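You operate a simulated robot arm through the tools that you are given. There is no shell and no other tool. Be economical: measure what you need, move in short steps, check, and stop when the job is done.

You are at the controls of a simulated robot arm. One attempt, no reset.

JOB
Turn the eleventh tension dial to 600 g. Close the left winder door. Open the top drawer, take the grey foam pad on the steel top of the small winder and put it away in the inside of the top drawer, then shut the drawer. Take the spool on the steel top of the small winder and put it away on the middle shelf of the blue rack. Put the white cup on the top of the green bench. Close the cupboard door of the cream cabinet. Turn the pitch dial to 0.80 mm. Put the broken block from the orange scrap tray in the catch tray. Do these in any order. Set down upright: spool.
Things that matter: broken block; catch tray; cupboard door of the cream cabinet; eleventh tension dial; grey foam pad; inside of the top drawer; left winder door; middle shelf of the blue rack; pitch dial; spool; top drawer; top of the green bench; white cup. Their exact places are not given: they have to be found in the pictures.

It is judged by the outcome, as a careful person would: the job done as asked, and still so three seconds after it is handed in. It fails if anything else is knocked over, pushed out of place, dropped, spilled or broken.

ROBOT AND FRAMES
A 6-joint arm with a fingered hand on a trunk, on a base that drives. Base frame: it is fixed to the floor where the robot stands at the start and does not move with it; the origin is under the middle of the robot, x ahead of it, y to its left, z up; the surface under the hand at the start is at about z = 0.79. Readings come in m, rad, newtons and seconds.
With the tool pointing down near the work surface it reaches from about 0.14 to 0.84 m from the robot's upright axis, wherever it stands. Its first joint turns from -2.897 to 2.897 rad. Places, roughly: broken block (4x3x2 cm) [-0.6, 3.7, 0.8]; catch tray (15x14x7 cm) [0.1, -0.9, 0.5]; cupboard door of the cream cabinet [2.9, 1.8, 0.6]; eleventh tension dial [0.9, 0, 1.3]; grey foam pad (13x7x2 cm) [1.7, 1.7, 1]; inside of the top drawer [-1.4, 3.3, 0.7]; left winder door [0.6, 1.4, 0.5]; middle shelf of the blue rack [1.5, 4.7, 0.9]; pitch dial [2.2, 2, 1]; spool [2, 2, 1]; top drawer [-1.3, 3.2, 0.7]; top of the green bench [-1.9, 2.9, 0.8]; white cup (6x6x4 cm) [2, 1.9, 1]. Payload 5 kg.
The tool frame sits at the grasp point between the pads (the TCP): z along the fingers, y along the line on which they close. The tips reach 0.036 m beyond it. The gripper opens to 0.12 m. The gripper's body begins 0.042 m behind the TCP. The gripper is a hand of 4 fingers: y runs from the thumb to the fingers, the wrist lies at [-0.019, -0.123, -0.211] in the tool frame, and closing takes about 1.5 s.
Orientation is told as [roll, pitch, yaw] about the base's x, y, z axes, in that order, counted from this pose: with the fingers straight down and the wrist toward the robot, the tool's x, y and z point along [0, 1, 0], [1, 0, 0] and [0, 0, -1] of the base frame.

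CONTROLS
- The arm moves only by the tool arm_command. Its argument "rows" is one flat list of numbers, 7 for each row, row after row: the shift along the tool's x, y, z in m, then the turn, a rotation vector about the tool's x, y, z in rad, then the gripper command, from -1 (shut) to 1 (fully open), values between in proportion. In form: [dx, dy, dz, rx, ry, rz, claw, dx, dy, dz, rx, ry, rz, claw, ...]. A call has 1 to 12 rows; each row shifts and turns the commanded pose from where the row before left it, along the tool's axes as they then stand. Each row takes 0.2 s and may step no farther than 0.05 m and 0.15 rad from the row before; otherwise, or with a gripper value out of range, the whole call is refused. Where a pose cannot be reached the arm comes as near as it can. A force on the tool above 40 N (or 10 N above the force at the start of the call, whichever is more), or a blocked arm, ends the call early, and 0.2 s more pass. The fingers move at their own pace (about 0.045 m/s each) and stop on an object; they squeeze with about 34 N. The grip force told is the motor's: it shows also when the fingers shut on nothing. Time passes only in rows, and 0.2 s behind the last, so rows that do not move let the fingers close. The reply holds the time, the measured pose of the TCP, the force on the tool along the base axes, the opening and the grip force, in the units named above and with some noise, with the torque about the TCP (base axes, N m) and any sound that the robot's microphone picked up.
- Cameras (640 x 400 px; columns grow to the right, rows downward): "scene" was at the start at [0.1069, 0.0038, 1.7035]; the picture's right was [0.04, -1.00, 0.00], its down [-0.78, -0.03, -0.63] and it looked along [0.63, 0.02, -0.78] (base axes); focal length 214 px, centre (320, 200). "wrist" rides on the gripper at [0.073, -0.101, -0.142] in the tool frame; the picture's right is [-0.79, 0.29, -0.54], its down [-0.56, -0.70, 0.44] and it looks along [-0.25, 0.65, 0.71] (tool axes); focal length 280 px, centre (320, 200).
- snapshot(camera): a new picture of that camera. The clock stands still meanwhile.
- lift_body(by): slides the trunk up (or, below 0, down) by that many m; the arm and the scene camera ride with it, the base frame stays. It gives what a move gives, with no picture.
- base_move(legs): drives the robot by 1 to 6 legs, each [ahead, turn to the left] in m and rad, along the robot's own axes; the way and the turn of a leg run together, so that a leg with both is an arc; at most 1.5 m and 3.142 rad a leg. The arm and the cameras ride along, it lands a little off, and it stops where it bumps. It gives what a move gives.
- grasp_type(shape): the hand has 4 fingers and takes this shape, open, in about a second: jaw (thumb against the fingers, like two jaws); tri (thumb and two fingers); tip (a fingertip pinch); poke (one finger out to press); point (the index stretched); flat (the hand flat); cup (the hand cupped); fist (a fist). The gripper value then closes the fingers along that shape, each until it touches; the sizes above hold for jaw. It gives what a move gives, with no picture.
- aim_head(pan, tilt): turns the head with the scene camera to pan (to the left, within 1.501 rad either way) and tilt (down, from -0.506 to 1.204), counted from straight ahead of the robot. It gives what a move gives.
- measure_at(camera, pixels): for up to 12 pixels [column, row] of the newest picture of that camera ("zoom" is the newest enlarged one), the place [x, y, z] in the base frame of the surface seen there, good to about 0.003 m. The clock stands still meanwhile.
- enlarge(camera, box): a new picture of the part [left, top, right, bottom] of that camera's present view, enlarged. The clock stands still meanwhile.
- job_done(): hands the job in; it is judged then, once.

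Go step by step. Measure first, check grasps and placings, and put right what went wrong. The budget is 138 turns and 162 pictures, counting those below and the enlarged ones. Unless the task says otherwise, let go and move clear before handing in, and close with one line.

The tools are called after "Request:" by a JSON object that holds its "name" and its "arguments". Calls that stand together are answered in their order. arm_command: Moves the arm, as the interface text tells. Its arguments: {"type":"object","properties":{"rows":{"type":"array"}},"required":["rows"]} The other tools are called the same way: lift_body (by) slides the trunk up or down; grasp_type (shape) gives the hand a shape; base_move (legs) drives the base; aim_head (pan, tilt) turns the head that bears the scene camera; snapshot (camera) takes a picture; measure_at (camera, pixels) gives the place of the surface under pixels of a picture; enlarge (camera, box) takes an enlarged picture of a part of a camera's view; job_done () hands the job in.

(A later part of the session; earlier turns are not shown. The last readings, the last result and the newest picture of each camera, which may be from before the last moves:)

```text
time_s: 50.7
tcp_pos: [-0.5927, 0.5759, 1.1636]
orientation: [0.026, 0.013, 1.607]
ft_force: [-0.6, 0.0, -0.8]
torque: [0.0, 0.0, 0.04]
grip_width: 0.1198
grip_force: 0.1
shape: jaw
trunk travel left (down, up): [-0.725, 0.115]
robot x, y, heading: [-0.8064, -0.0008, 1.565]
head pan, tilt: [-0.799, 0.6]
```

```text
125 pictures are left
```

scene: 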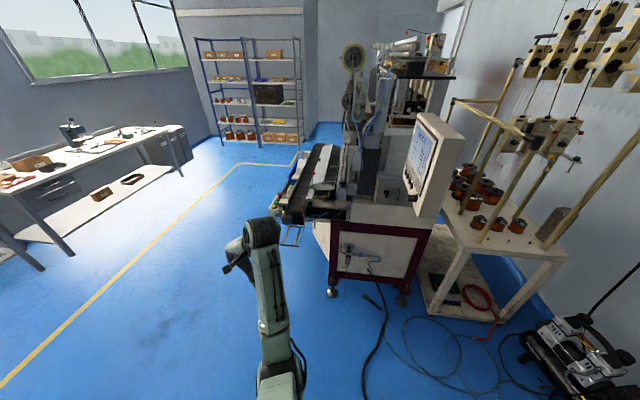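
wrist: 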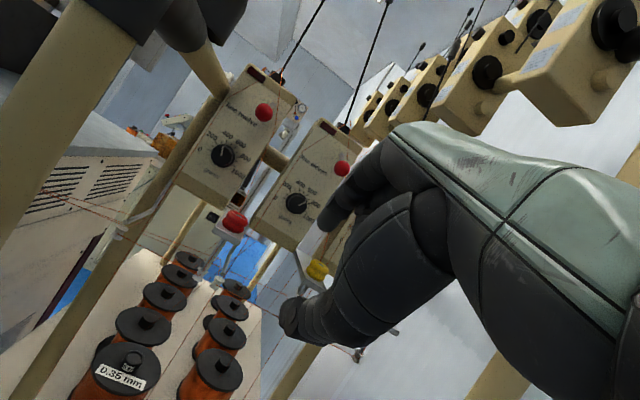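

The winder stands at x≈0–1; the door should be on its room side. Drive to y≈1.3 and look toward +x.

Request:
{"name": "measure_at", "arguments": {"camera": "scene", "pixels": [[325, 285], [330, 230], [295, 240], [280, 205], [300, 160], [400, 285], [265, 225], [310, 200]]}}

Request:
{"name": "base_move", "arguments": {"legs": [[1.4, 0]]}}

Request:
{"name": "aim_head", "arguments": {"pan": -1.4, "tilt": 0.6}}

Request:
{"name": "snapshot", "arguments": {"camera": "scene"}}

Request:
{"name": "aim_head", "arguments": {"pan": -0.6, "tilt": 0.6}}

Request:
{"name": "snapshot", "arguments": {"camera": "scene"}}

```text
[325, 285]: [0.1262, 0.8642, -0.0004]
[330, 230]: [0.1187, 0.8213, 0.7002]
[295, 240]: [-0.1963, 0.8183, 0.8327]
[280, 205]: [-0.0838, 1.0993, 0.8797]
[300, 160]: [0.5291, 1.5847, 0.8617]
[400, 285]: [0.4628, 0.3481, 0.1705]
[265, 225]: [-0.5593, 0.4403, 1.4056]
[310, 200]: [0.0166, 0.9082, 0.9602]
```

```text
time_s: 58.4
tcp_pos: [-0.5766, 1.9745, 1.1638]
orientation: [0.024, 0.011, 1.597]
ft_force: [-0.6, 0.0, 0.1]
torque: [0.04, -0.01, -0.05]
grip_width: 0.1196
grip_force: 0.1
shape: jaw
trunk travel left (down, up): [-0.725, 0.115]
robot x, y, heading: [-0.7914, 1.3998, 1.559]
head pan, tilt: [-0.799, 0.6]
```

```text
time_s: 59.4
tcp_pos: [-0.5753, 1.9744, 1.1649]
orientation: [0.024, 0.012, 1.598]
ft_force: [-0.6, -0.3, 0.4]
torque: [-0.01, -0.01, 0.02]
grip_width: 0.12
grip_force: 0.0
shape: jaw
trunk travel left (down, up): [-0.725, 0.115]
robot x, y, heading: [-0.7965, 1.3989, 1.557]
head pan, tilt: [-1.4, 0.6]
```

```text
124 pictures are left
```

scene: 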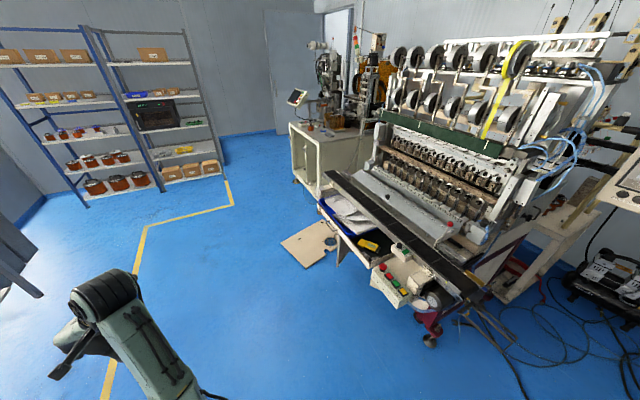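

```text
time_s: 60.5
tcp_pos: [-0.5761, 1.9743, 1.1636]
orientation: [0.025, 0.013, 1.598]
ft_force: [0.3, 0.6, -0.2]
torque: [0.01, -0.01, 0.0]
grip_width: 0.1198
grip_force: 0.0
shape: jaw
trunk travel left (down, up): [-0.725, 0.115]
robot x, y, heading: [-0.7956, 1.3982, 1.557]
head pan, tilt: [-0.6, 0.6]
```

```text
123 pictures are left
```

scene: 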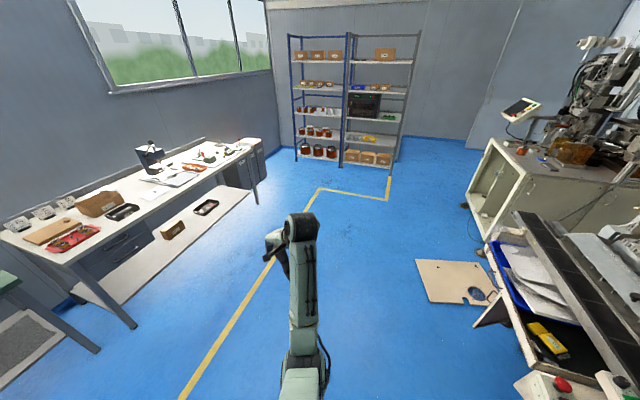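

The open plate at (455,285) looks like the left winder door. Measure it and zoom.

Request:
{"name": "measure_at", "arguments": {"camera": "scene", "pixels": [[420, 262], [430, 300], [485, 265], [470, 325], [490, 303], [480, 200], [480, 150], [540, 160], [520, 210], [600, 220], [520, 380], [570, 340]]}}

Request:
{"name": "enlarge", "arguments": {"camera": "scene", "box": [400, 200, 640, 400]}}

Request:
{"name": "enlarge", "arguments": {"camera": "scene", "box": [460, 80, 640, 220]}}

```text
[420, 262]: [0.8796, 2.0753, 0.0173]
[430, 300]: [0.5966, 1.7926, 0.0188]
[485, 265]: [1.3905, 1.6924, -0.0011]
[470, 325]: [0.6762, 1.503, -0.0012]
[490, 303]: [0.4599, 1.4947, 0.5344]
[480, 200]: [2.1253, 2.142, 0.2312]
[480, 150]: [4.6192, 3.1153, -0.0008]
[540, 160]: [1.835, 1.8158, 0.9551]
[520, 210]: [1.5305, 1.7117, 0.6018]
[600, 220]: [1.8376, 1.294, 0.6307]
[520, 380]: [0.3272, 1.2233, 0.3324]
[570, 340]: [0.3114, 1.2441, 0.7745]
```

```text
2.00 times, centred on (520, 300) of scene
```

zoom: 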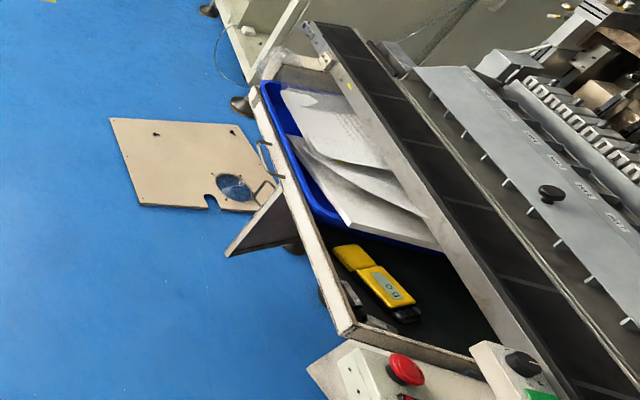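

```text
2.86 times, centred on (550, 150) of scene
```

zoom: 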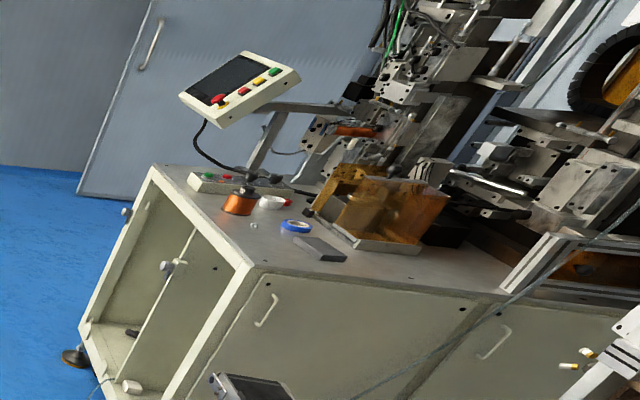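

The plate at (455,285) is a loose panel on the floor (z=0.018; avoid it); the actual door is ajar at (490,303). I drive to about (-0.15,2.25) facing the winder front.

Request:
{"name": "base_move", "arguments": {"legs": [[0, -0.65], [1.07, 0], [0, -1.84]]}}

Request:
{"name": "aim_head", "arguments": {"pan": 0.1, "tilt": 0.8}}

Request:
{"name": "snapshot", "arguments": {"camera": "scene"}}

```text
time_s: 73.9
tcp_pos: [0.0495, 1.6659, 1.1631]
orientation: [0.023, 0.012, -0.877]
ft_force: [-0.2, 0.5, 0.6]
torque: [0.03, 0.0, 0.01]
grip_width: 0.12
grip_force: 0.0
shape: jaw
trunk travel left (down, up): [-0.725, 0.115]
robot x, y, heading: [-0.127, 2.2513, -0.917]
head pan, tilt: [-0.6, 0.6]
```

```text
time_s: 74.9
tcp_pos: [0.0511, 1.6656, 1.1644]
orientation: [0.024, 0.012, -0.877]
ft_force: [-0.1, 0.3, -0.8]
torque: [0.01, -0.01, 0.0]
grip_width: 0.1199
grip_force: 0.1
shape: jaw
trunk travel left (down, up): [-0.725, 0.115]
robot x, y, heading: [-0.1333, 2.2457, -0.915]
head pan, tilt: [0.099, 0.799]
```

```text
120 pictures are left
```

scene: 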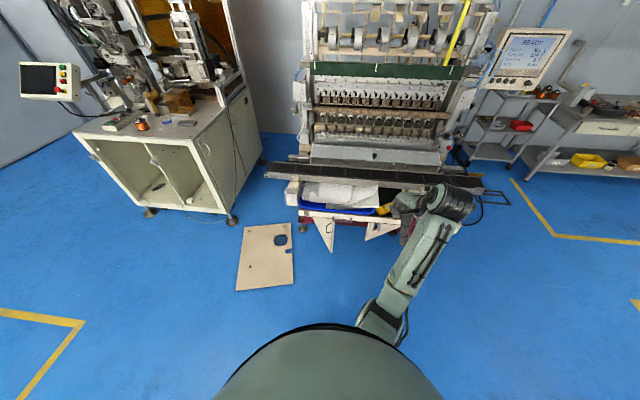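

Request:
{"name": "enlarge", "arguments": {"camera": "scene", "box": [260, 150, 500, 300]}}

Request:
{"name": "measure_at", "arguments": {"camera": "zoom", "pixels": [[180, 260], [150, 180], [165, 190], [350, 220], [330, 240], [110, 160], [200, 185], [260, 190], [75, 240], [10, 340], [330, 160], [190, 225]]}}

Request:
{"name": "enlarge", "arguments": {"camera": "scene", "box": [60, 60, 280, 220]}}

Request:
{"name": "measure_at", "arguments": {"camera": "zoom", "pixels": [[265, 250], [60, 240], [410, 280], [490, 410], [245, 170], [355, 185], [330, 150], [200, 175], [390, 220], [240, 310], [330, 390], [30, 80]]}}

```text
2.67 times, centred on (380, 225) of scene
```

zoom: 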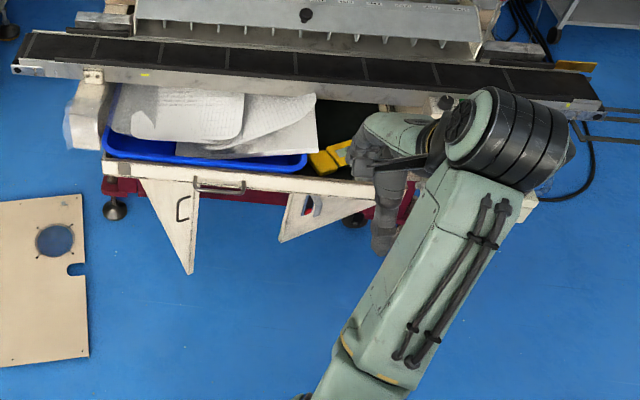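

```text
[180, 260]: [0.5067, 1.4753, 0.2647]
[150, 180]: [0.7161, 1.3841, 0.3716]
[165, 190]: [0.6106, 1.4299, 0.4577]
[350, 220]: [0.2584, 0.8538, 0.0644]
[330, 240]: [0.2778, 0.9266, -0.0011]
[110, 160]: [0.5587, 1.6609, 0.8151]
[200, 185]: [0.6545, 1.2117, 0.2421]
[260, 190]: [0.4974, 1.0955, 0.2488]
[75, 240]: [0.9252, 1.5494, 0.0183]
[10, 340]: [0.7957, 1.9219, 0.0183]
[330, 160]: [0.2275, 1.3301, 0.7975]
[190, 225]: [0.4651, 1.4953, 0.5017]
```

```text
2.50 times, centred on (170, 140) of scene
```

zoom: 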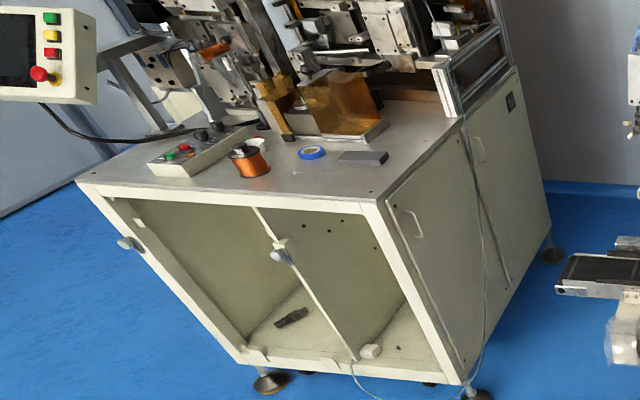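

```text
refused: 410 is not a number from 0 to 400
```

Left door: outer face visible at zoom (175,230), ajar ~65°, hinged at its far (+x) side, free edge near (0.46,1.50). I tuck the hand back, lower the trunk and look from a lower viewpoint.

Request:
{"name": "arm_command", "arguments": {"rows": [0, -0.05, 0, 0, 0, 0, 1, 0, -0.05, 0, 0, 0, 0, 1, 0, -0.05, 0, 0, 0, 0, 1, 0, -0.05, 0, 0, 0, 0, 1]}}

Request:
{"name": "lift_body", "arguments": {"by": -0.6}}

Request:
{"name": "aim_head", "arguments": {"pan": 0.2, "tilt": 0.5}}

Request:
{"name": "snapshot", "arguments": {"camera": "scene"}}

Request:
{"name": "enlarge", "arguments": {"camera": "scene", "box": [200, 110, 400, 240]}}

```text
time_s: 75.9
tcp_pos: [-0.056, 1.7863, 1.0865]
orientation: [0.024, 0.006, -0.876]
ft_force: [0.2, 0.6, 0.3]
torque: [-0.02, -0.04, 0.02]
grip_width: 0.1199
grip_force: 0.0
shape: jaw
out of reach, approached as far as the arm can: row 1, 2, 3, 4
trunk travel left (down, up): [-0.725, 0.115]
robot x, y, heading: [-0.131, 2.2487, -0.921]
head pan, tilt: [0.099, 0.799]
```

```text
refused: -0.6 is not a number from -0.4 to 0.4
```

```text
time_s: 76.7
tcp_pos: [-0.0546, 1.7843, 1.0847]
orientation: [0.023, 0.01, -0.879]
ft_force: [0.3, 0.2, -0.4]
torque: [0.0, 0.0, 0.0]
grip_width: 0.1199
grip_force: 0.1
shape: jaw
trunk travel left (down, up): [-0.725, 0.115]
robot x, y, heading: [-0.1321, 2.2508, -0.916]
head pan, tilt: [0.201, 0.499]
```

```text
117 pictures are left
```

scene: 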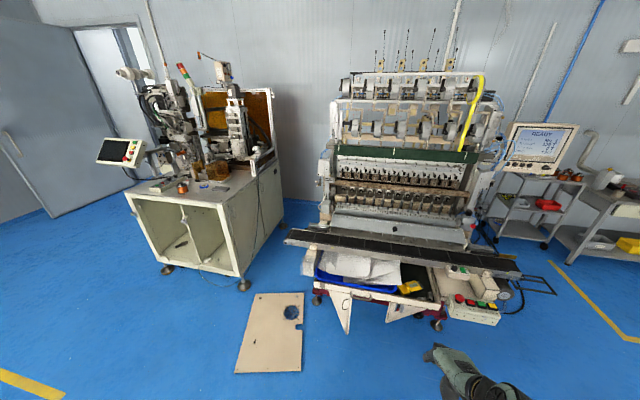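

```text
3.08 times, centred on (300, 175) of scene
```

zoom: 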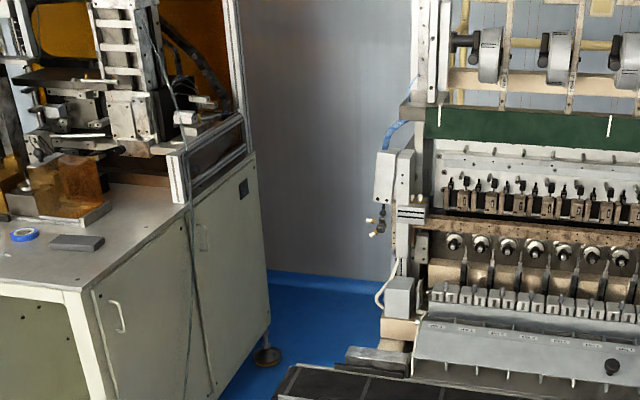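

Request:
{"name": "lift_body", "arguments": {"by": -0.4}}

Request:
{"name": "lift_body", "arguments": {"by": -0.2}}

Request:
{"name": "snapshot", "arguments": {"camera": "scene"}}

Request:
{"name": "enlarge", "arguments": {"camera": "scene", "box": [270, 110, 470, 240]}}

```text
time_s: 80.6
tcp_pos: [-0.0558, 1.7841, 0.6852]
orientation: [0.022, 0.007, -0.879]
ft_force: [-0.2, 0.1, -0.3]
torque: [0.0, 0.01, -0.03]
grip_width: 0.1199
grip_force: 0.0
shape: jaw
trunk travel left (down, up): [-0.325, 0.515]
robot x, y, heading: [-0.1335, 2.2476, -0.919]
head pan, tilt: [0.201, 0.499]
```

```text
time_s: 82.7
tcp_pos: [-0.0555, 1.7848, 0.4859]
orientation: [0.023, 0.01, -0.878]
ft_force: [0.2, -0.7, -0.7]
torque: [0.01, -0.02, 0.01]
grip_width: 0.1201
grip_force: 0.2
shape: jaw
trunk travel left (down, up): [-0.125, 0.715]
robot x, y, heading: [-0.1353, 2.2488, -0.924]
head pan, tilt: [0.201, 0.499]
```

```text
115 pictures are left
```

scene: 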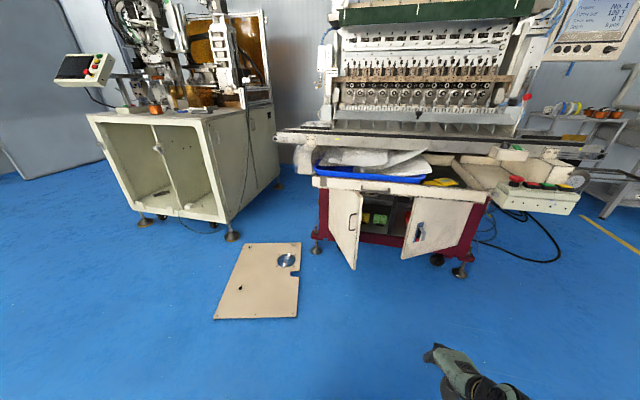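

```text
3.08 times, centred on (370, 175) of scene
```

zoom: 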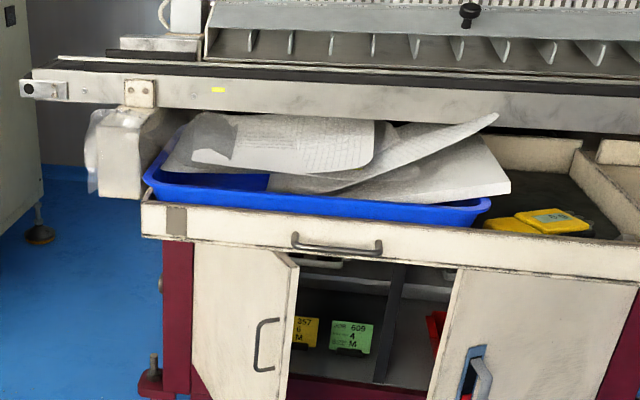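

Clear now: left door hinged at its left post, handle near the free edge. Measure the door, the frame, and the drawer front.

Request:
{"name": "measure_at", "arguments": {"camera": "zoom", "pixels": [[200, 260], [200, 350], [287, 275], [283, 380], [265, 320], [180, 260], [180, 350], [335, 247], [290, 225], [450, 300], [600, 290], [250, 290]]}}

Request:
{"name": "measure_at", "arguments": {"camera": "scene", "pixels": [[440, 222], [480, 215], [410, 245], [350, 250], [352, 268], [330, 235], [330, 205], [385, 183], [500, 200], [395, 230], [455, 345]]}}

```text
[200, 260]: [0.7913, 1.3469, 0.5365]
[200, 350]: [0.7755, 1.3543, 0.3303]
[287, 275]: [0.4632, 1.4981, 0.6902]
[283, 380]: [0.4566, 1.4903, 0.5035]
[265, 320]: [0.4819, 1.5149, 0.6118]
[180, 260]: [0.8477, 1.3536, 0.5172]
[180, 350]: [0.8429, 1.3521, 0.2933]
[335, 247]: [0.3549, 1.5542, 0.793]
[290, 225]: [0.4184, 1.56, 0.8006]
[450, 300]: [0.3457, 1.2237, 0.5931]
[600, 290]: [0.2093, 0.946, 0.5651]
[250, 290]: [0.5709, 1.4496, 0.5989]
```

```text
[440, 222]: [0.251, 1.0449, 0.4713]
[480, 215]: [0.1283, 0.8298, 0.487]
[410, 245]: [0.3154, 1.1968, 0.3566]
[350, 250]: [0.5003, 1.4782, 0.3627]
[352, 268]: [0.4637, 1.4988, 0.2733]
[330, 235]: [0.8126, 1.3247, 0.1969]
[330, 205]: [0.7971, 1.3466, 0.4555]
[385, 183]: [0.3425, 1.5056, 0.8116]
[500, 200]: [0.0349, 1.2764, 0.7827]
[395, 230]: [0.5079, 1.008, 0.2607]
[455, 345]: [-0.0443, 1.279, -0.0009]
```

Door: hinge (0.80,1.34), free edge (0.46,1.50), z 0.27–0.69; it lies under the pulled-out drawer tray. I'll make a fist, level the hand to the left side at z≈0.5, then drive forward under/left and push the door shut.

Request:
{"name": "grasp_type", "arguments": {"shape": "fist"}}

Request:
{"name": "arm_command", "arguments": {"rows": [0.042, 0, 0, -0.1428, 0, 0, 0, 0.042, 0, 0, -0.1428, 0, 0, 0, 0.042, 0, 0, -0.1428, 0, 0, 0, 0.042, 0, 0, -0.1428, 0, 0, 0, 0.042, 0, 0, -0.1428, 0, 0, 0, 0.042, 0, 0, -0.1428, 0, 0, 0, 0.042, 0, 0, -0.1428, 0, 0, 0, 0.042, 0, 0, -0.1428, 0, 0, 0, 0.042, 0, 0, -0.1428, 0, 0, 0, 0.042, 0, 0, -0.1428, 0, 0, 0, 0, 0, 0, -0.1428, 0, 0, 0]}}

Request:
{"name": "arm_command", "arguments": {"rows": [0, 0, 0.035, 0, -0.132, 0, 0, 0, 0, 0.035, 0, -0.132, 0, 0, 0, 0, 0, 0, -0.132, 0, 0, 0, 0, 0, 0, -0.132, 0, 0, 0, 0, 0, 0, -0.132, 0, 0]}}

Request:
{"name": "snapshot", "arguments": {"camera": "scene"}}

```text
time_s: 83.6
tcp_pos: [-0.0547, 1.7844, 0.4858]
orientation: [0.024, 0.01, -0.88]
ft_force: [1.0, 0.1, -0.4]
torque: [0.01, -0.02, -0.01]
grip_width: 0.0
grip_force: 0.0
shape: fist
trunk travel left (down, up): [-0.125, 0.715]
robot x, y, heading: [-0.1327, 2.2524, -0.915]
head pan, tilt: [0.201, 0.499]
```

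```text
time_s: 84.8
tcp_pos: [0.0344, 1.7913, 0.5656]
orientation: [-0.184, -0.804, -0.917]
ft_force: [0.7, 0.1, 0.0]
torque: [-0.03, 0.05, -0.09]
grip_width: 0.0
grip_force: 0.1
shape: fist
out of reach, approached as far as the arm can: row 3
trunk travel left (down, up): [-0.125, 0.715]
robot x, y, heading: [-0.13, 2.2515, -0.911]
head pan, tilt: [0.201, 0.499]
stopped in row 5: the arm was blocked; the commanded pose is now the measured one
```

```text
time_s: 86.0
tcp_pos: [0.0644, 1.7407, 0.5151]
orientation: [-0.756, -0.819, -0.95]
ft_force: [-4.8, -0.4, 4.9]
torque: [0.18, -0.12, 0.25]
grip_width: 0.0
grip_force: 0.1
shape: fist
trunk travel left (down, up): [-0.125, 0.715]
robot x, y, heading: [-0.132, 2.2549, -0.917]
head pan, tilt: [0.201, 0.499]
```

```text
113 pictures are left
```

scene: 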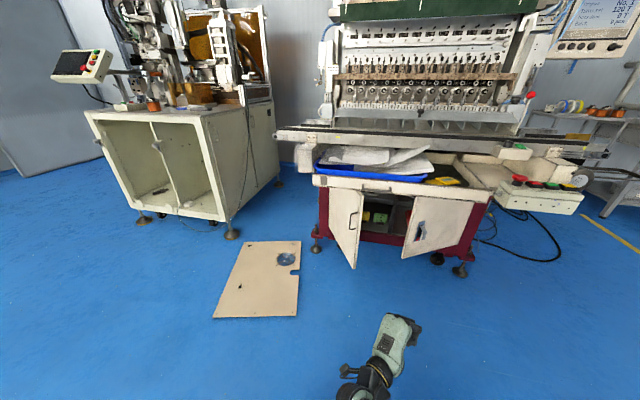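

The arm fouled itself near the trunk. Move the hand outward first, then rotate to the level pose (pointing along −y).

Request:
{"name": "arm_command", "arguments": {"rows": [0.0352, 0.0214, -0.0016, 0, 0, 0, 0, 0.0352, 0.0214, -0.0016, 0, 0, 0, 0, 0.0352, 0.0214, -0.0016, 0, 0, 0, 0, 0.0352, 0.0214, -0.0016, 0, 0, 0, 0, 0.0352, 0.0214, -0.0016, 0, 0, 0, 0]}}

Request:
{"name": "arm_command", "arguments": {"rows": [0, 0, 0, -0.098, 0.0263, 0.0782, 0, 0, 0, 0, -0.098, 0.0263, 0.0782, 0, 0, 0, 0, -0.098, 0.0263, 0.0782, 0, 0, 0, 0, -0.098, 0.0263, 0.0782, 0, 0, 0, 0, -0.098, 0.0263, 0.0782, 0, 0, 0, 0, -0.098, 0.0263, 0.0782, 0]}}

Request:
{"name": "snapshot", "arguments": {"camera": "scene"}}

```text
time_s: 87.2
tcp_pos: [0.2497, 1.6923, 0.5088]
orientation: [-0.822, -0.806, -0.924]
ft_force: [0.4, -1.0, 0.2]
torque: [0.01, -0.01, 0.04]
grip_width: 0.0001
grip_force: 0.1
shape: fist
trunk travel left (down, up): [-0.125, 0.715]
robot x, y, heading: [-0.1306, 2.254, -0.918]
head pan, tilt: [0.201, 0.499]
```

```text
time_s: 88.6
tcp_pos: [0.2491, 1.6936, 0.5091]
orientation: [-1.901, -1.522, 0.338]
ft_force: [-0.8, 0.0, 0.0]
torque: [0.03, -0.05, 0.0]
grip_width: 0.0001
grip_force: 0.1
shape: fist
trunk travel left (down, up): [-0.125, 0.715]
robot x, y, heading: [-0.1353, 2.2497, -0.914]
head pan, tilt: [0.201, 0.499]
```

```text
112 pictures are left
```

scene: 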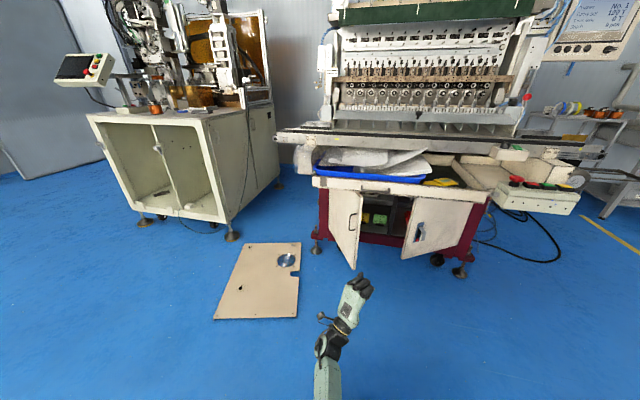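

Hand level, pointing −y. Pull it back 0.30 m, then drive forward 0.45 m.

Request:
{"name": "arm_command", "arguments": {"rows": [0.008, 0, -0.043, 0, 0, 0, 0, 0.008, 0, -0.043, 0, 0, 0, 0, 0.008, 0, -0.043, 0, 0, 0, 0, 0.008, 0, -0.043, 0, 0, 0, 0, 0.008, 0, -0.043, 0, 0, 0, 0, 0.008, 0, -0.043, 0, 0, 0, 0, 0.008, 0, -0.043, 0, 0, 0, 0]}}

Request:
{"name": "base_move", "arguments": {"legs": [[0.42, 0]]}}

Request:
{"name": "aim_head", "arguments": {"pan": 0.2, "tilt": 0.9}}

Request:
{"name": "snapshot", "arguments": {"camera": "scene"}}

```text
time_s: 90.2
tcp_pos: [0.3015, 1.994, 0.5]
orientation: [-1.881, -1.521, 0.318]
ft_force: [0.3, 0.8, 0.7]
torque: [-0.01, 0.0, 0.0]
grip_width: 0.0
grip_force: 0.0
shape: fist
trunk travel left (down, up): [-0.125, 0.715]
robot x, y, heading: [-0.1337, 2.2494, -0.92]
head pan, tilt: [0.201, 0.499]
```

```text
time_s: 93.0
tcp_pos: [0.5572, 1.6603, 0.5021]
orientation: [-1.884, -1.521, 0.32]
ft_force: [1.3, 0.1, -0.5]
torque: [0.02, -0.01, 0.0]
grip_width: 0.0
grip_force: 0.1
shape: fist
trunk travel left (down, up): [-0.125, 0.715]
robot x, y, heading: [0.1219, 1.921, -0.916]
head pan, tilt: [0.201, 0.499]
```

```text
time_s: 93.8
tcp_pos: [0.5565, 1.6593, 0.5007]
orientation: [-1.886, -1.522, 0.322]
ft_force: [-0.2, 0.2, 0.2]
torque: [-0.01, 0.02, 0.0]
grip_width: 0.0001
grip_force: 0.1
shape: fist
trunk travel left (down, up): [-0.125, 0.715]
robot x, y, heading: [0.1245, 1.9181, -0.915]
head pan, tilt: [0.201, 0.901]
```

```text
111 pictures are left
```

scene: 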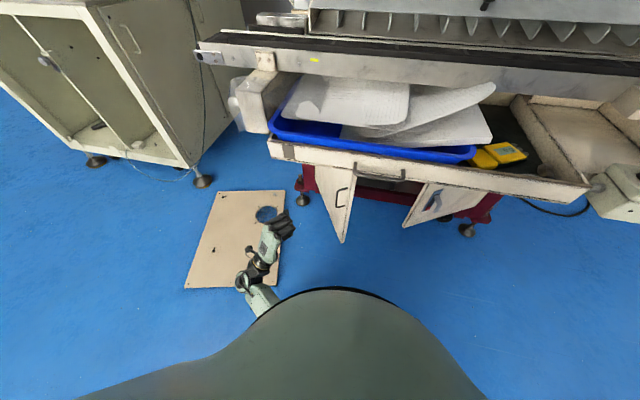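

Hand is on the outer side of the door. Push along −y.

Request:
{"name": "arm_command", "arguments": {"rows": [0.01, 0, 0.045, 0, 0, 0, 0, 0.01, 0, 0.045, 0, 0, 0, 0, 0, 0, 0.03, 0, 0, 0, 0, 0, 0, 0.03, 0, 0, 0, 0, 0, 0, 0.03, 0, 0, 0, 0, 0, 0, 0.03, 0, 0, 0, 0, 0, 0, 0.03, 0, 0, 0, 0, 0, 0, 0.03, 0, 0, 0, 0]}}

Request:
{"name": "snapshot", "arguments": {"camera": "scene"}}

```text
time_s: 95.6
tcp_pos: [0.578, 1.39, 0.5049]
orientation: [-1.881, -1.523, 0.317]
ft_force: [-0.1, -0.5, 0.6]
torque: [-0.01, 0.0, 0.01]
grip_width: 0.0
grip_force: 0.1
shape: fist
trunk travel left (down, up): [-0.125, 0.715]
robot x, y, heading: [0.1222, 1.9195, -0.918]
head pan, tilt: [0.201, 0.901]
```

```text
110 pictures are left
```

scene: 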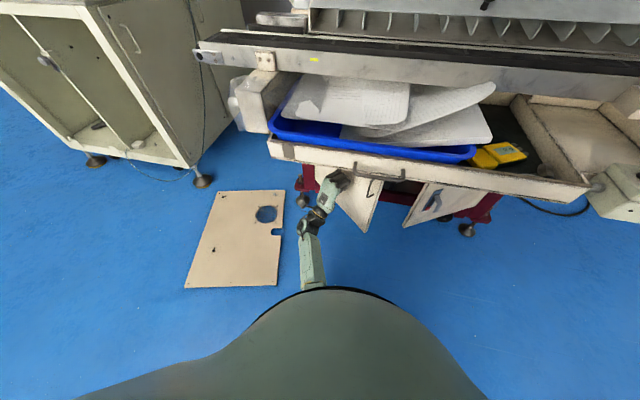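

Door swings easily. Keep pushing.

Request:
{"name": "arm_command", "arguments": {"rows": [0, 0, 0.03, 0, 0, 0, 0, 0, 0, 0.03, 0, 0, 0, 0, 0, 0, 0.03, 0, 0, 0, 0, 0, 0, 0.03, 0, 0, 0, 0, 0, 0, 0.025, 0, 0, 0, 0, 0, 0, 0.02, 0, 0, 0, 0, 0, 0, 0.02, 0, 0, 0, 0, 0, 0, 0.02, 0, 0, 0, 0]}}

Request:
{"name": "snapshot", "arguments": {"camera": "scene"}}

```text
time_s: 97.4
tcp_pos: [0.5773, 1.1882, 0.5128]
orientation: [-1.891, -1.522, 0.33]
ft_force: [-1.0, -0.1, 0.2]
torque: [0.03, 0.01, -0.01]
grip_width: 0.0
grip_force: 0.0
shape: fist
out of reach, approached as far as the arm can: row 8
trunk travel left (down, up): [-0.125, 0.715]
robot x, y, heading: [0.1238, 1.9156, -0.916]
head pan, tilt: [0.201, 0.901]
```

```text
109 pictures are left
```

scene: 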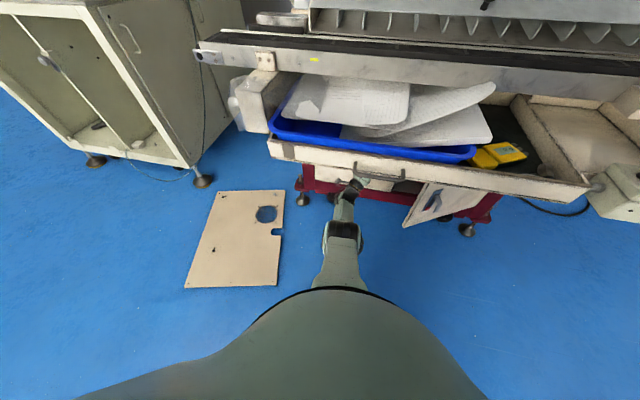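

Almost closed; arm at reach limit. Nudge the base forward 5 cm to finish.

Request:
{"name": "base_move", "arguments": {"legs": [[0.05, 0]]}}

Request:
{"name": "arm_command", "arguments": {"rows": [0, 0, 0.01, 0, 0, 0, 0, 0, 0, 0.01, 0, 0, 0, 0]}}

Request:
{"name": "enlarge", "arguments": {"camera": "scene", "box": [260, 120, 500, 260]}}

```text
time_s: 98.2
tcp_pos: [0.5813, 1.1817, 0.5116]
orientation: [-2.165, -1.527, 0.594]
ft_force: [-11.9, 16.5, 4.1]
torque: [-0.36, -0.42, 0.49]
grip_width: 0.1152
grip_force: 0.0
shape: fist
trunk travel left (down, up): [-0.125, 0.715]
robot x, y, heading: [0.133, 1.9047, -0.922]
head pan, tilt: [0.201, 0.901]
stopped in leg 1: the force on the tool passed its limit at 100 N (the readings are from after the stop); the commanded pose is now the measured one
```

```text
time_s: 98.6
tcp_pos: [0.5799, 1.1821, 0.512]
orientation: [-2.132, -1.523, 0.565]
ft_force: [-9.7, 17.6, 4.4]
torque: [-0.38, -0.34, 0.53]
grip_width: 0.1151
grip_force: 0.0
shape: fist
out of reach, approached as far as the arm can: row 1
trunk travel left (down, up): [-0.125, 0.715]
robot x, y, heading: [0.1288, 1.9099, -0.919]
head pan, tilt: [0.201, 0.901]
stopped in row 1: the force on the tool passed its limit at 48 N (the readings are from after the stop); the commanded pose is now the measured one
```

```text
2.67 times, centred on (380, 190) of scene
```

zoom: 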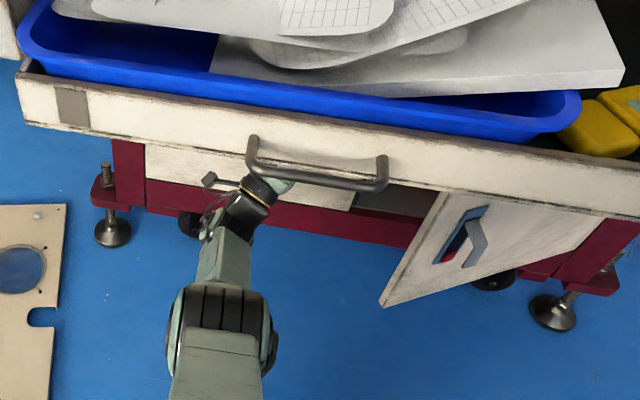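

Door hit its stop (force spike): closed. Retract the hand and back away, then verify.

Request:
{"name": "arm_command", "arguments": {"rows": [0, 0, -0.03, 0, 0, 0, 0, 0, 0, -0.045, 0, 0, 0, 0, 0, 0, -0.045, 0, 0, 0, 0, 0, 0, -0.045, 0, 0, 0, 0, 0, 0, -0.045, 0, 0, 0, 0, 0, 0, -0.045, 0, 0, 0, 0, 0, 0, -0.045, 0, 0, 0, 0]}}

Request:
{"name": "base_move", "arguments": {"legs": [[-0.6, 0]]}}

Request:
{"name": "aim_head", "arguments": {"pan": 0.2, "tilt": 0.4}}

Request:
{"name": "snapshot", "arguments": {"camera": "scene"}}

Request:
{"name": "enlarge", "arguments": {"camera": "scene", "box": [280, 130, 500, 280]}}

```text
time_s: 100.2
tcp_pos: [0.5783, 1.4802, 0.5038]
orientation: [-2.016, -1.523, 0.448]
ft_force: [0.0, -0.4, 0.6]
torque: [-0.02, 0.02, 0.01]
grip_width: 0.0
grip_force: 0.0
shape: fist
trunk travel left (down, up): [-0.125, 0.715]
robot x, y, heading: [0.129, 1.908, -0.919]
head pan, tilt: [0.201, 0.901]
```

```text
time_s: 103.9
tcp_pos: [0.2126, 1.9572, 0.5041]
orientation: [-2.026, -1.523, 0.453]
ft_force: [-0.4, 0.3, 0.6]
torque: [0.02, 0.02, 0.01]
grip_width: 0.0
grip_force: 0.1
shape: fist
trunk travel left (down, up): [-0.125, 0.715]
robot x, y, heading: [-0.2373, 2.3831, -0.924]
head pan, tilt: [0.201, 0.901]
```

```text
time_s: 104.9
tcp_pos: [0.212, 1.9569, 0.5048]
orientation: [-2.025, -1.522, 0.452]
ft_force: [0.4, 0.3, -0.2]
torque: [-0.01, 0.01, 0.0]
grip_width: 0.0001
grip_force: 0.1
shape: fist
trunk travel left (down, up): [-0.125, 0.715]
robot x, y, heading: [-0.2314, 2.3863, -0.92]
head pan, tilt: [0.201, 0.4]
```

```text
107 pictures are left
```

scene: 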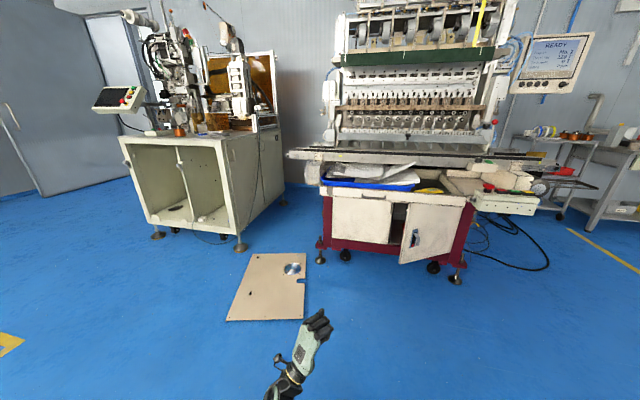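

```text
2.67 times, centred on (390, 205) of scene
```

zoom: 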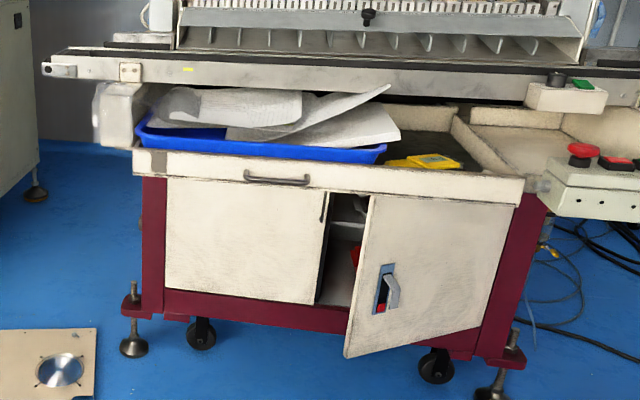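

Left winder door is closed. Now the cream cabinet: measure its corners and check for the open door.

Request:
{"name": "measure_at", "arguments": {"camera": "zoom", "pixels": [[180, 240], [310, 280], [310, 210]]}}

Request:
{"name": "measure_at", "arguments": {"camera": "scene", "pixels": [[122, 138], [222, 145], [150, 228], [240, 240], [200, 150], [282, 130], [105, 105], [40, 180], [250, 200], [180, 165]]}}

Request:
{"name": "enlarge", "arguments": {"camera": "scene", "box": [80, 80, 300, 260]}}

```text
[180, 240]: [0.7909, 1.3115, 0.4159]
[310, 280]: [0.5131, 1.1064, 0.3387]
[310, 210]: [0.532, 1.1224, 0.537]
```

```text
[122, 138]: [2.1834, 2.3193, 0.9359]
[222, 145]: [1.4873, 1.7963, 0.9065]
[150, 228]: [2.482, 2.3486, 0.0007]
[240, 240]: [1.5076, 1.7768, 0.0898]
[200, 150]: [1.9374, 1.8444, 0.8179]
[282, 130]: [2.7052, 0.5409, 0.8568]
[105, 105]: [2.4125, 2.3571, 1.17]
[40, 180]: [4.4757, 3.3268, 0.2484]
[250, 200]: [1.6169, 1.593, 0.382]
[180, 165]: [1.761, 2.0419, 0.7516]
```

```text
2.22 times, centred on (190, 170) of scene
```

zoom: 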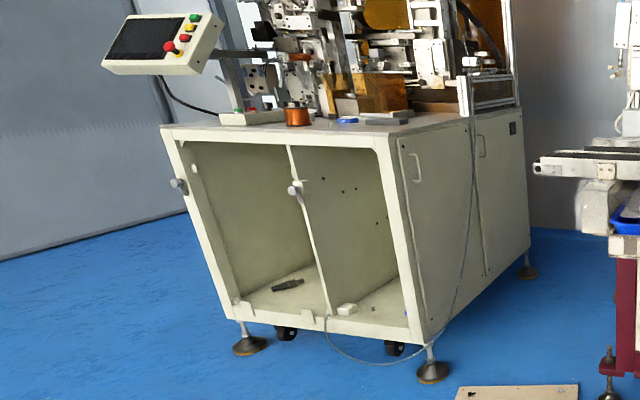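

Door flush. Cream cabinet front runs (1.49,1.80)–(2.18,2.32). I raise the trunk and drive to the front of the small winder, keeping clear of the floor panel.

Request:
{"name": "lift_body", "arguments": {"by": 0.4}}

Request:
{"name": "lift_body", "arguments": {"by": 0.3}}

Request:
{"name": "base_move", "arguments": {"legs": [[0, 1.387], [1.15, 0], [0, -0.8], [0.9, 0], [0, -0.59]]}}

Request:
{"name": "aim_head", "arguments": {"pan": 0.0, "tilt": 0.8}}

Request:
{"name": "snapshot", "arguments": {"camera": "scene"}}

```text
time_s: 108.7
tcp_pos: [0.2136, 1.9563, 0.9031]
orientation: [-2.023, -1.524, 0.452]
ft_force: [0.1, -0.6, -0.6]
torque: [0.03, -0.04, -0.01]
grip_width: 0.0
grip_force: 0.0
shape: fist
trunk travel left (down, up): [-0.525, 0.315]
robot x, y, heading: [-0.2328, 2.3858, -0.918]
head pan, tilt: [0.201, 0.4]
```

```text
time_s: 111.7
tcp_pos: [0.214, 1.9569, 1.2036]
orientation: [-2.025, -1.525, 0.45]
ft_force: [0.3, 0.2, -0.3]
torque: [0.01, 0.01, 0.03]
grip_width: 0.0
grip_force: 0.1
shape: fist
trunk travel left (down, up): [-0.825, 0.015]
robot x, y, heading: [-0.2363, 2.3794, -0.919]
head pan, tilt: [0.201, 0.4]
```

```text
time_s: 131.3
tcp_pos: [2.0706, 2.1418, 1.2046]
orientation: [-2.026, -1.525, 0.428]
ft_force: [0.2, -0.2, 0.2]
torque: [-0.01, -0.02, 0.04]
grip_width: 0.0
grip_force: 0.1
shape: fist
trunk travel left (down, up): [-0.825, 0.015]
robot x, y, heading: [1.6314, 2.5824, -0.944]
head pan, tilt: [0.201, 0.4]
```

```text
time_s: 132.2
tcp_pos: [2.0713, 2.1414, 1.2035]
orientation: [-2.025, -1.523, 0.427]
ft_force: [0.2, -0.5, 0.6]
torque: [-0.02, -0.01, -0.05]
grip_width: 0.0
grip_force: 0.1
shape: fist
trunk travel left (down, up): [-0.825, 0.015]
robot x, y, heading: [1.6362, 2.5838, -0.951]
head pan, tilt: [0.0, 0.799]
```

```text
104 pictures are left
```

scene: 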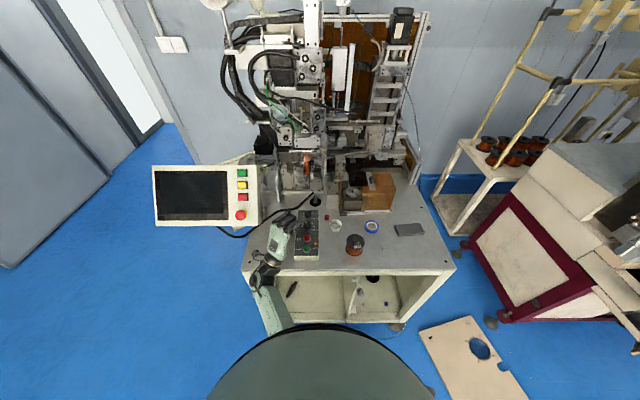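

The steel top is visible: control box (307,235), spool (355,243), white cup (335,226), pad (408,230). Zoom in.

Request:
{"name": "enlarge", "arguments": {"camera": "scene", "box": [280, 190, 340, 265]}}

Request:
{"name": "enlarge", "arguments": {"camera": "scene", "box": [270, 175, 450, 275]}}

Request:
{"name": "measure_at", "arguments": {"camera": "zoom", "pixels": [[162, 95], [165, 85], [230, 182], [302, 235], [302, 258], [490, 195], [465, 195], [520, 200], [368, 185], [130, 245], [130, 130], [165, 280]]}}

```text
5.33 times, centred on (310, 228) of scene
```

zoom: 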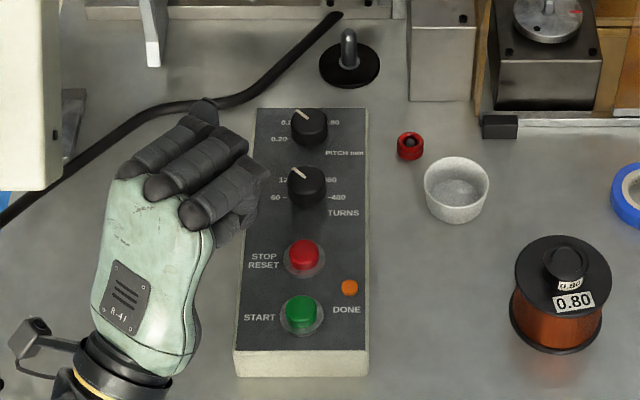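

```text
3.56 times, centred on (360, 225) of scene
```

zoom: 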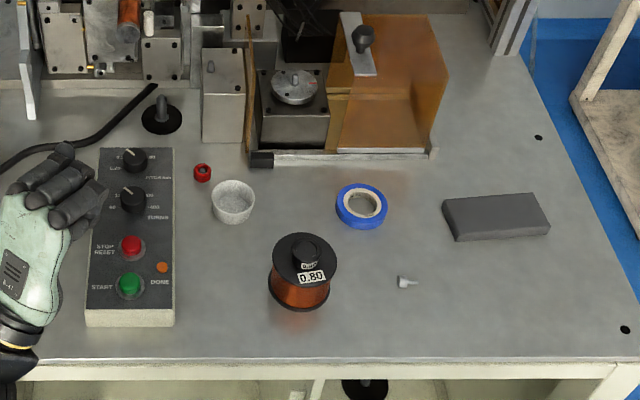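

```text
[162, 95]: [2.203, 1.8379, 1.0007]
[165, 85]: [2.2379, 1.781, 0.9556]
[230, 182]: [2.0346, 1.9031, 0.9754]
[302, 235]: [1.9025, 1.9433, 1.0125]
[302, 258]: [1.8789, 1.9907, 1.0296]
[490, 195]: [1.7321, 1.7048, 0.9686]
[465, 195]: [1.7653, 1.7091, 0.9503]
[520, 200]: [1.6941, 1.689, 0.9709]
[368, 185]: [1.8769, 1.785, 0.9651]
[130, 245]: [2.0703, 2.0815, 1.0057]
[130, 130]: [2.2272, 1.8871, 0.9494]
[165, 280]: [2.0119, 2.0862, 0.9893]
```

Zoom tightly on the pitch dial to read its scale.

Request:
{"name": "enlarge", "arguments": {"camera": "scene", "box": [296, 206, 324, 238]}}

Request:
{"name": "measure_at", "arguments": {"camera": "zoom", "pixels": [[270, 90], [280, 70], [240, 60], [300, 60], [150, 60], [400, 60], [150, 180], [400, 180], [260, 210], [270, 130]]}}

```text
12.50 times, centred on (310, 222) of scene
```

zoom: 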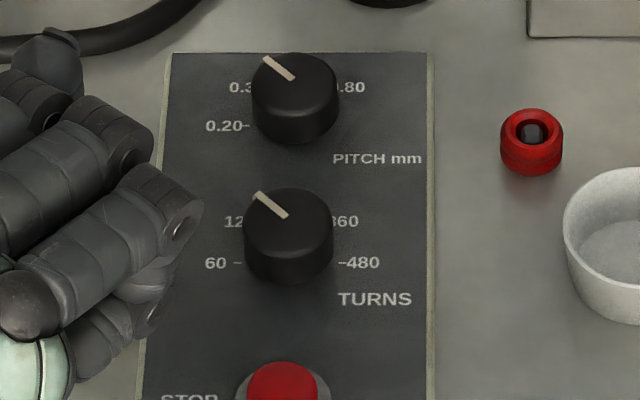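

```text
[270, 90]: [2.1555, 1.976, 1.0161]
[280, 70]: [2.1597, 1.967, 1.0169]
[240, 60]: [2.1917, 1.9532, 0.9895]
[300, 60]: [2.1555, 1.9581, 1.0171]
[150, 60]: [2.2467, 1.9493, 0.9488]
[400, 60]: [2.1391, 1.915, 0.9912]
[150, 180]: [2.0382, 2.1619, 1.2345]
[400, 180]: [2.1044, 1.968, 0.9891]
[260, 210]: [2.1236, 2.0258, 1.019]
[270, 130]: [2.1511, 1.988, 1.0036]
```

Dial knob centre ≈(2.151,1.968), top z 1.017, pointer up-left. I turn the hand to point down, in pinch shape, near the dial.

Request:
{"name": "arm_command", "arguments": {"rows": [-0.01, 0.03, 0, 0, 0, 0, 0, -0.01, 0.02, 0, 0.1428, 0, 0, 0, 0, 0, 0, 0.1428, 0, 0, 0, 0, 0, 0, 0.1428, 0, 0, 0, 0, 0, 0, 0.1428, 0, 0, 0, 0, 0, 0, 0.1428, 0, 0, 0, 0, 0, 0, 0.1428, 0, 0, 0, 0, 0, 0, 0.1428, 0, 0, 0, 0, 0, 0, 0.1428, 0, 0, 0, 0, 0, 0, 0.1428, 0, 0, 0, 0, 0, 0, 0.1428, 0, 0, 0, 0, 0, 0, 0.1428, 0, 0, 0]}}

Request:
{"name": "arm_command", "arguments": {"rows": [0, 0, 0, 0, 0, -0.14, 0, 0, 0, 0, 0, 0, -0.14, 0, 0, 0, 0, 0, 0, -0.14, 0, 0, 0, 0, 0, 0, -0.14, 0, 0, 0, 0, 0, 0, -0.14, 0]}}

Request:
{"name": "grasp_type", "arguments": {"shape": "tip"}}

Request:
{"name": "snapshot", "arguments": {"camera": "wrist"}}

```text
time_s: 134.8
tcp_pos: [2.0605, 2.1281, 1.2333]
orientation: [-0.043, -0.022, -1.594]
ft_force: [0.9, 0.1, -0.2]
torque: [0.02, 0.03, 0.01]
grip_width: 0.0
grip_force: 0.0
shape: fist
out of reach, approached as far as the arm can: row 12
trunk travel left (down, up): [-0.825, 0.015]
robot x, y, heading: [1.637, 2.5815, -0.945]
head pan, tilt: [0.0, 0.799]
```

```text
time_s: 135.9
tcp_pos: [2.0589, 2.1279, 1.232]
orientation: [-0.045, 0.011, -0.896]
ft_force: [-0.2, -0.2, 0.4]
torque: [0.04, 0.03, 0.01]
grip_width: 0.0
grip_force: 0.0
shape: fist
trunk travel left (down, up): [-0.825, 0.015]
robot x, y, heading: [1.6357, 2.5807, -0.95]
head pan, tilt: [0.0, 0.799]
```

```text
time_s: 136.8
tcp_pos: [2.0601, 2.1298, 1.2324]
orientation: [-0.048, 0.01, -0.9]
ft_force: [0.3, -0.5, -0.7]
torque: [-0.02, 0.0, 0.0]
grip_width: 0.1195
grip_force: 0.1
shape: tip
trunk travel left (down, up): [-0.825, 0.015]
robot x, y, heading: [1.636, 2.5809, -0.944]
head pan, tilt: [0.0, 0.799]
```

```text
100 pictures are left
```

wrist: 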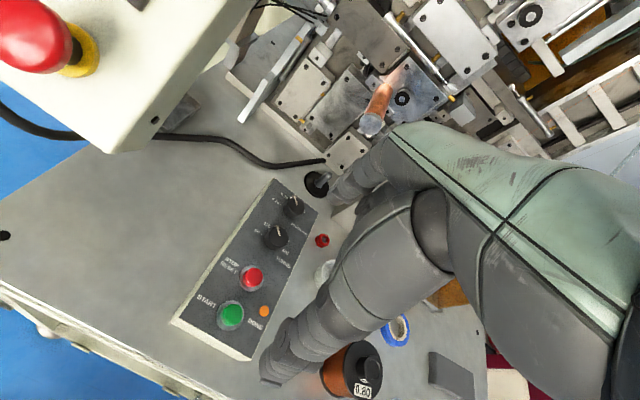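

Request:
{"name": "enlarge", "arguments": {"camera": "wrist", "box": [250, 175, 330, 255]}}

Request:
{"name": "measure_at", "arguments": {"camera": "wrist", "pixels": [[291, 205], [120, 150], [200, 90], [50, 30], [240, 15], [315, 180]]}}

```text
5.00 times, centred on (290, 215) of wrist
```

zoom: 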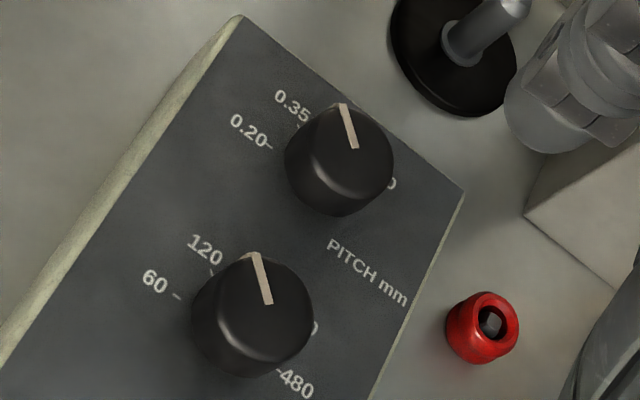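

```text
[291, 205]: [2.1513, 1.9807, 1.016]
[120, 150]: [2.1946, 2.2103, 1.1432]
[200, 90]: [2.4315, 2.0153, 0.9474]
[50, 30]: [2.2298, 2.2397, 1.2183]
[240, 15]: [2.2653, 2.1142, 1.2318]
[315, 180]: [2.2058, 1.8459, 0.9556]
```

The pitch dial has labels 0.20, 0.35, (hidden), 0.80; the pointer is at 0.35 and 0.80 mirrors it. Measure knob rim for centering.

Request:
{"name": "measure_at", "arguments": {"camera": "zoom", "pixels": [[305, 140], [385, 150], [345, 112], [350, 180], [350, 148], [300, 180]]}}

```text
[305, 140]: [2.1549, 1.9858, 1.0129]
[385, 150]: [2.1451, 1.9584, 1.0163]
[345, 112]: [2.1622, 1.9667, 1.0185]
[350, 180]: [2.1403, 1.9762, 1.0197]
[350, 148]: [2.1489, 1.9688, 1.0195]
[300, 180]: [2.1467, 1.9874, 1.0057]
```

Knob centre (2.150,1.970). Move above it, pre-roll, and descend partway.

Request:
{"name": "arm_command", "arguments": {"rows": [-0.0073, 0.0453, 0, 0, 0.047, 0, 0, -0.0073, 0.0453, 0, 0, 0, 0, 0, -0.0073, 0.0453, 0, 0, 0, 0, 0, -0.0073, 0.0453, 0, 0, 0, 0, 0, 0, 0, 0.04, 0, 0, -0.125, 0, 0, 0, 0.04, 0, 0, -0.125, 0, 0, 0, 0.03, 0, 0, -0.125, 0, 0, 0, 0.02, 0, 0, -0.125, 0]}}

Request:
{"name": "enlarge", "arguments": {"camera": "scene", "box": [270, 175, 350, 265]}}

Request:
{"name": "snapshot", "arguments": {"camera": "wrist"}}

```text
time_s: 138.7
tcp_pos: [2.1492, 1.9713, 1.1007]
orientation: [0.006, 0.008, -0.396]
ft_force: [-0.4, -0.5, 0.0]
torque: [-0.02, -0.02, 0.02]
grip_width: 0.0607
grip_force: 0.0
shape: tip
trunk travel left (down, up): [-0.825, 0.015]
robot x, y, heading: [1.6376, 2.5805, -0.947]
head pan, tilt: [0.0, 0.799]
```

```text
4.44 times, centred on (310, 220) of scene
```

zoom: 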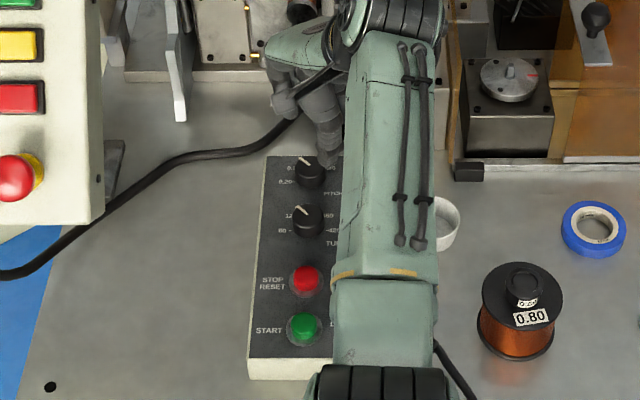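

```text
97 pictures are left
```

wrist: 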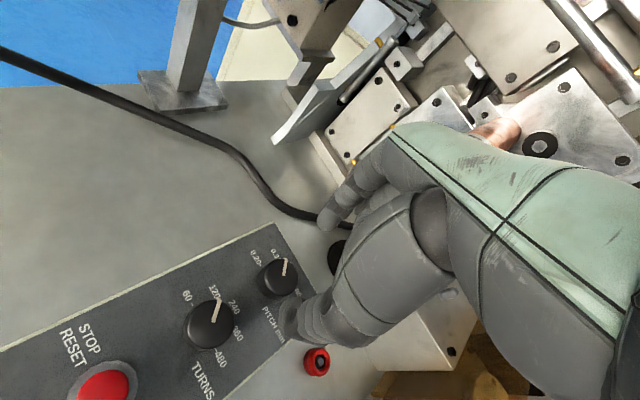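

Request:
{"name": "enlarge", "arguments": {"camera": "wrist", "box": [170, 235, 310, 375]}}

```text
2.86 times, centred on (240, 305) of wrist
```

zoom: 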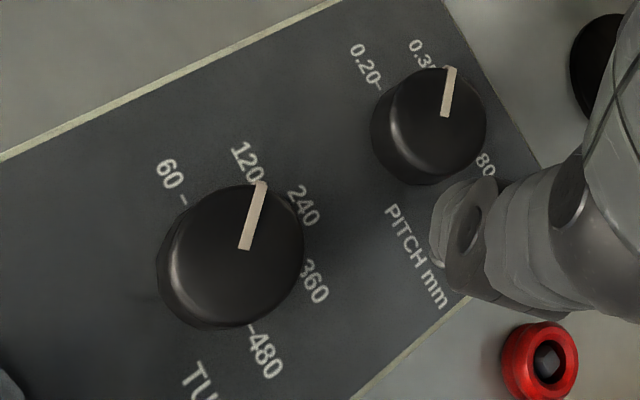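

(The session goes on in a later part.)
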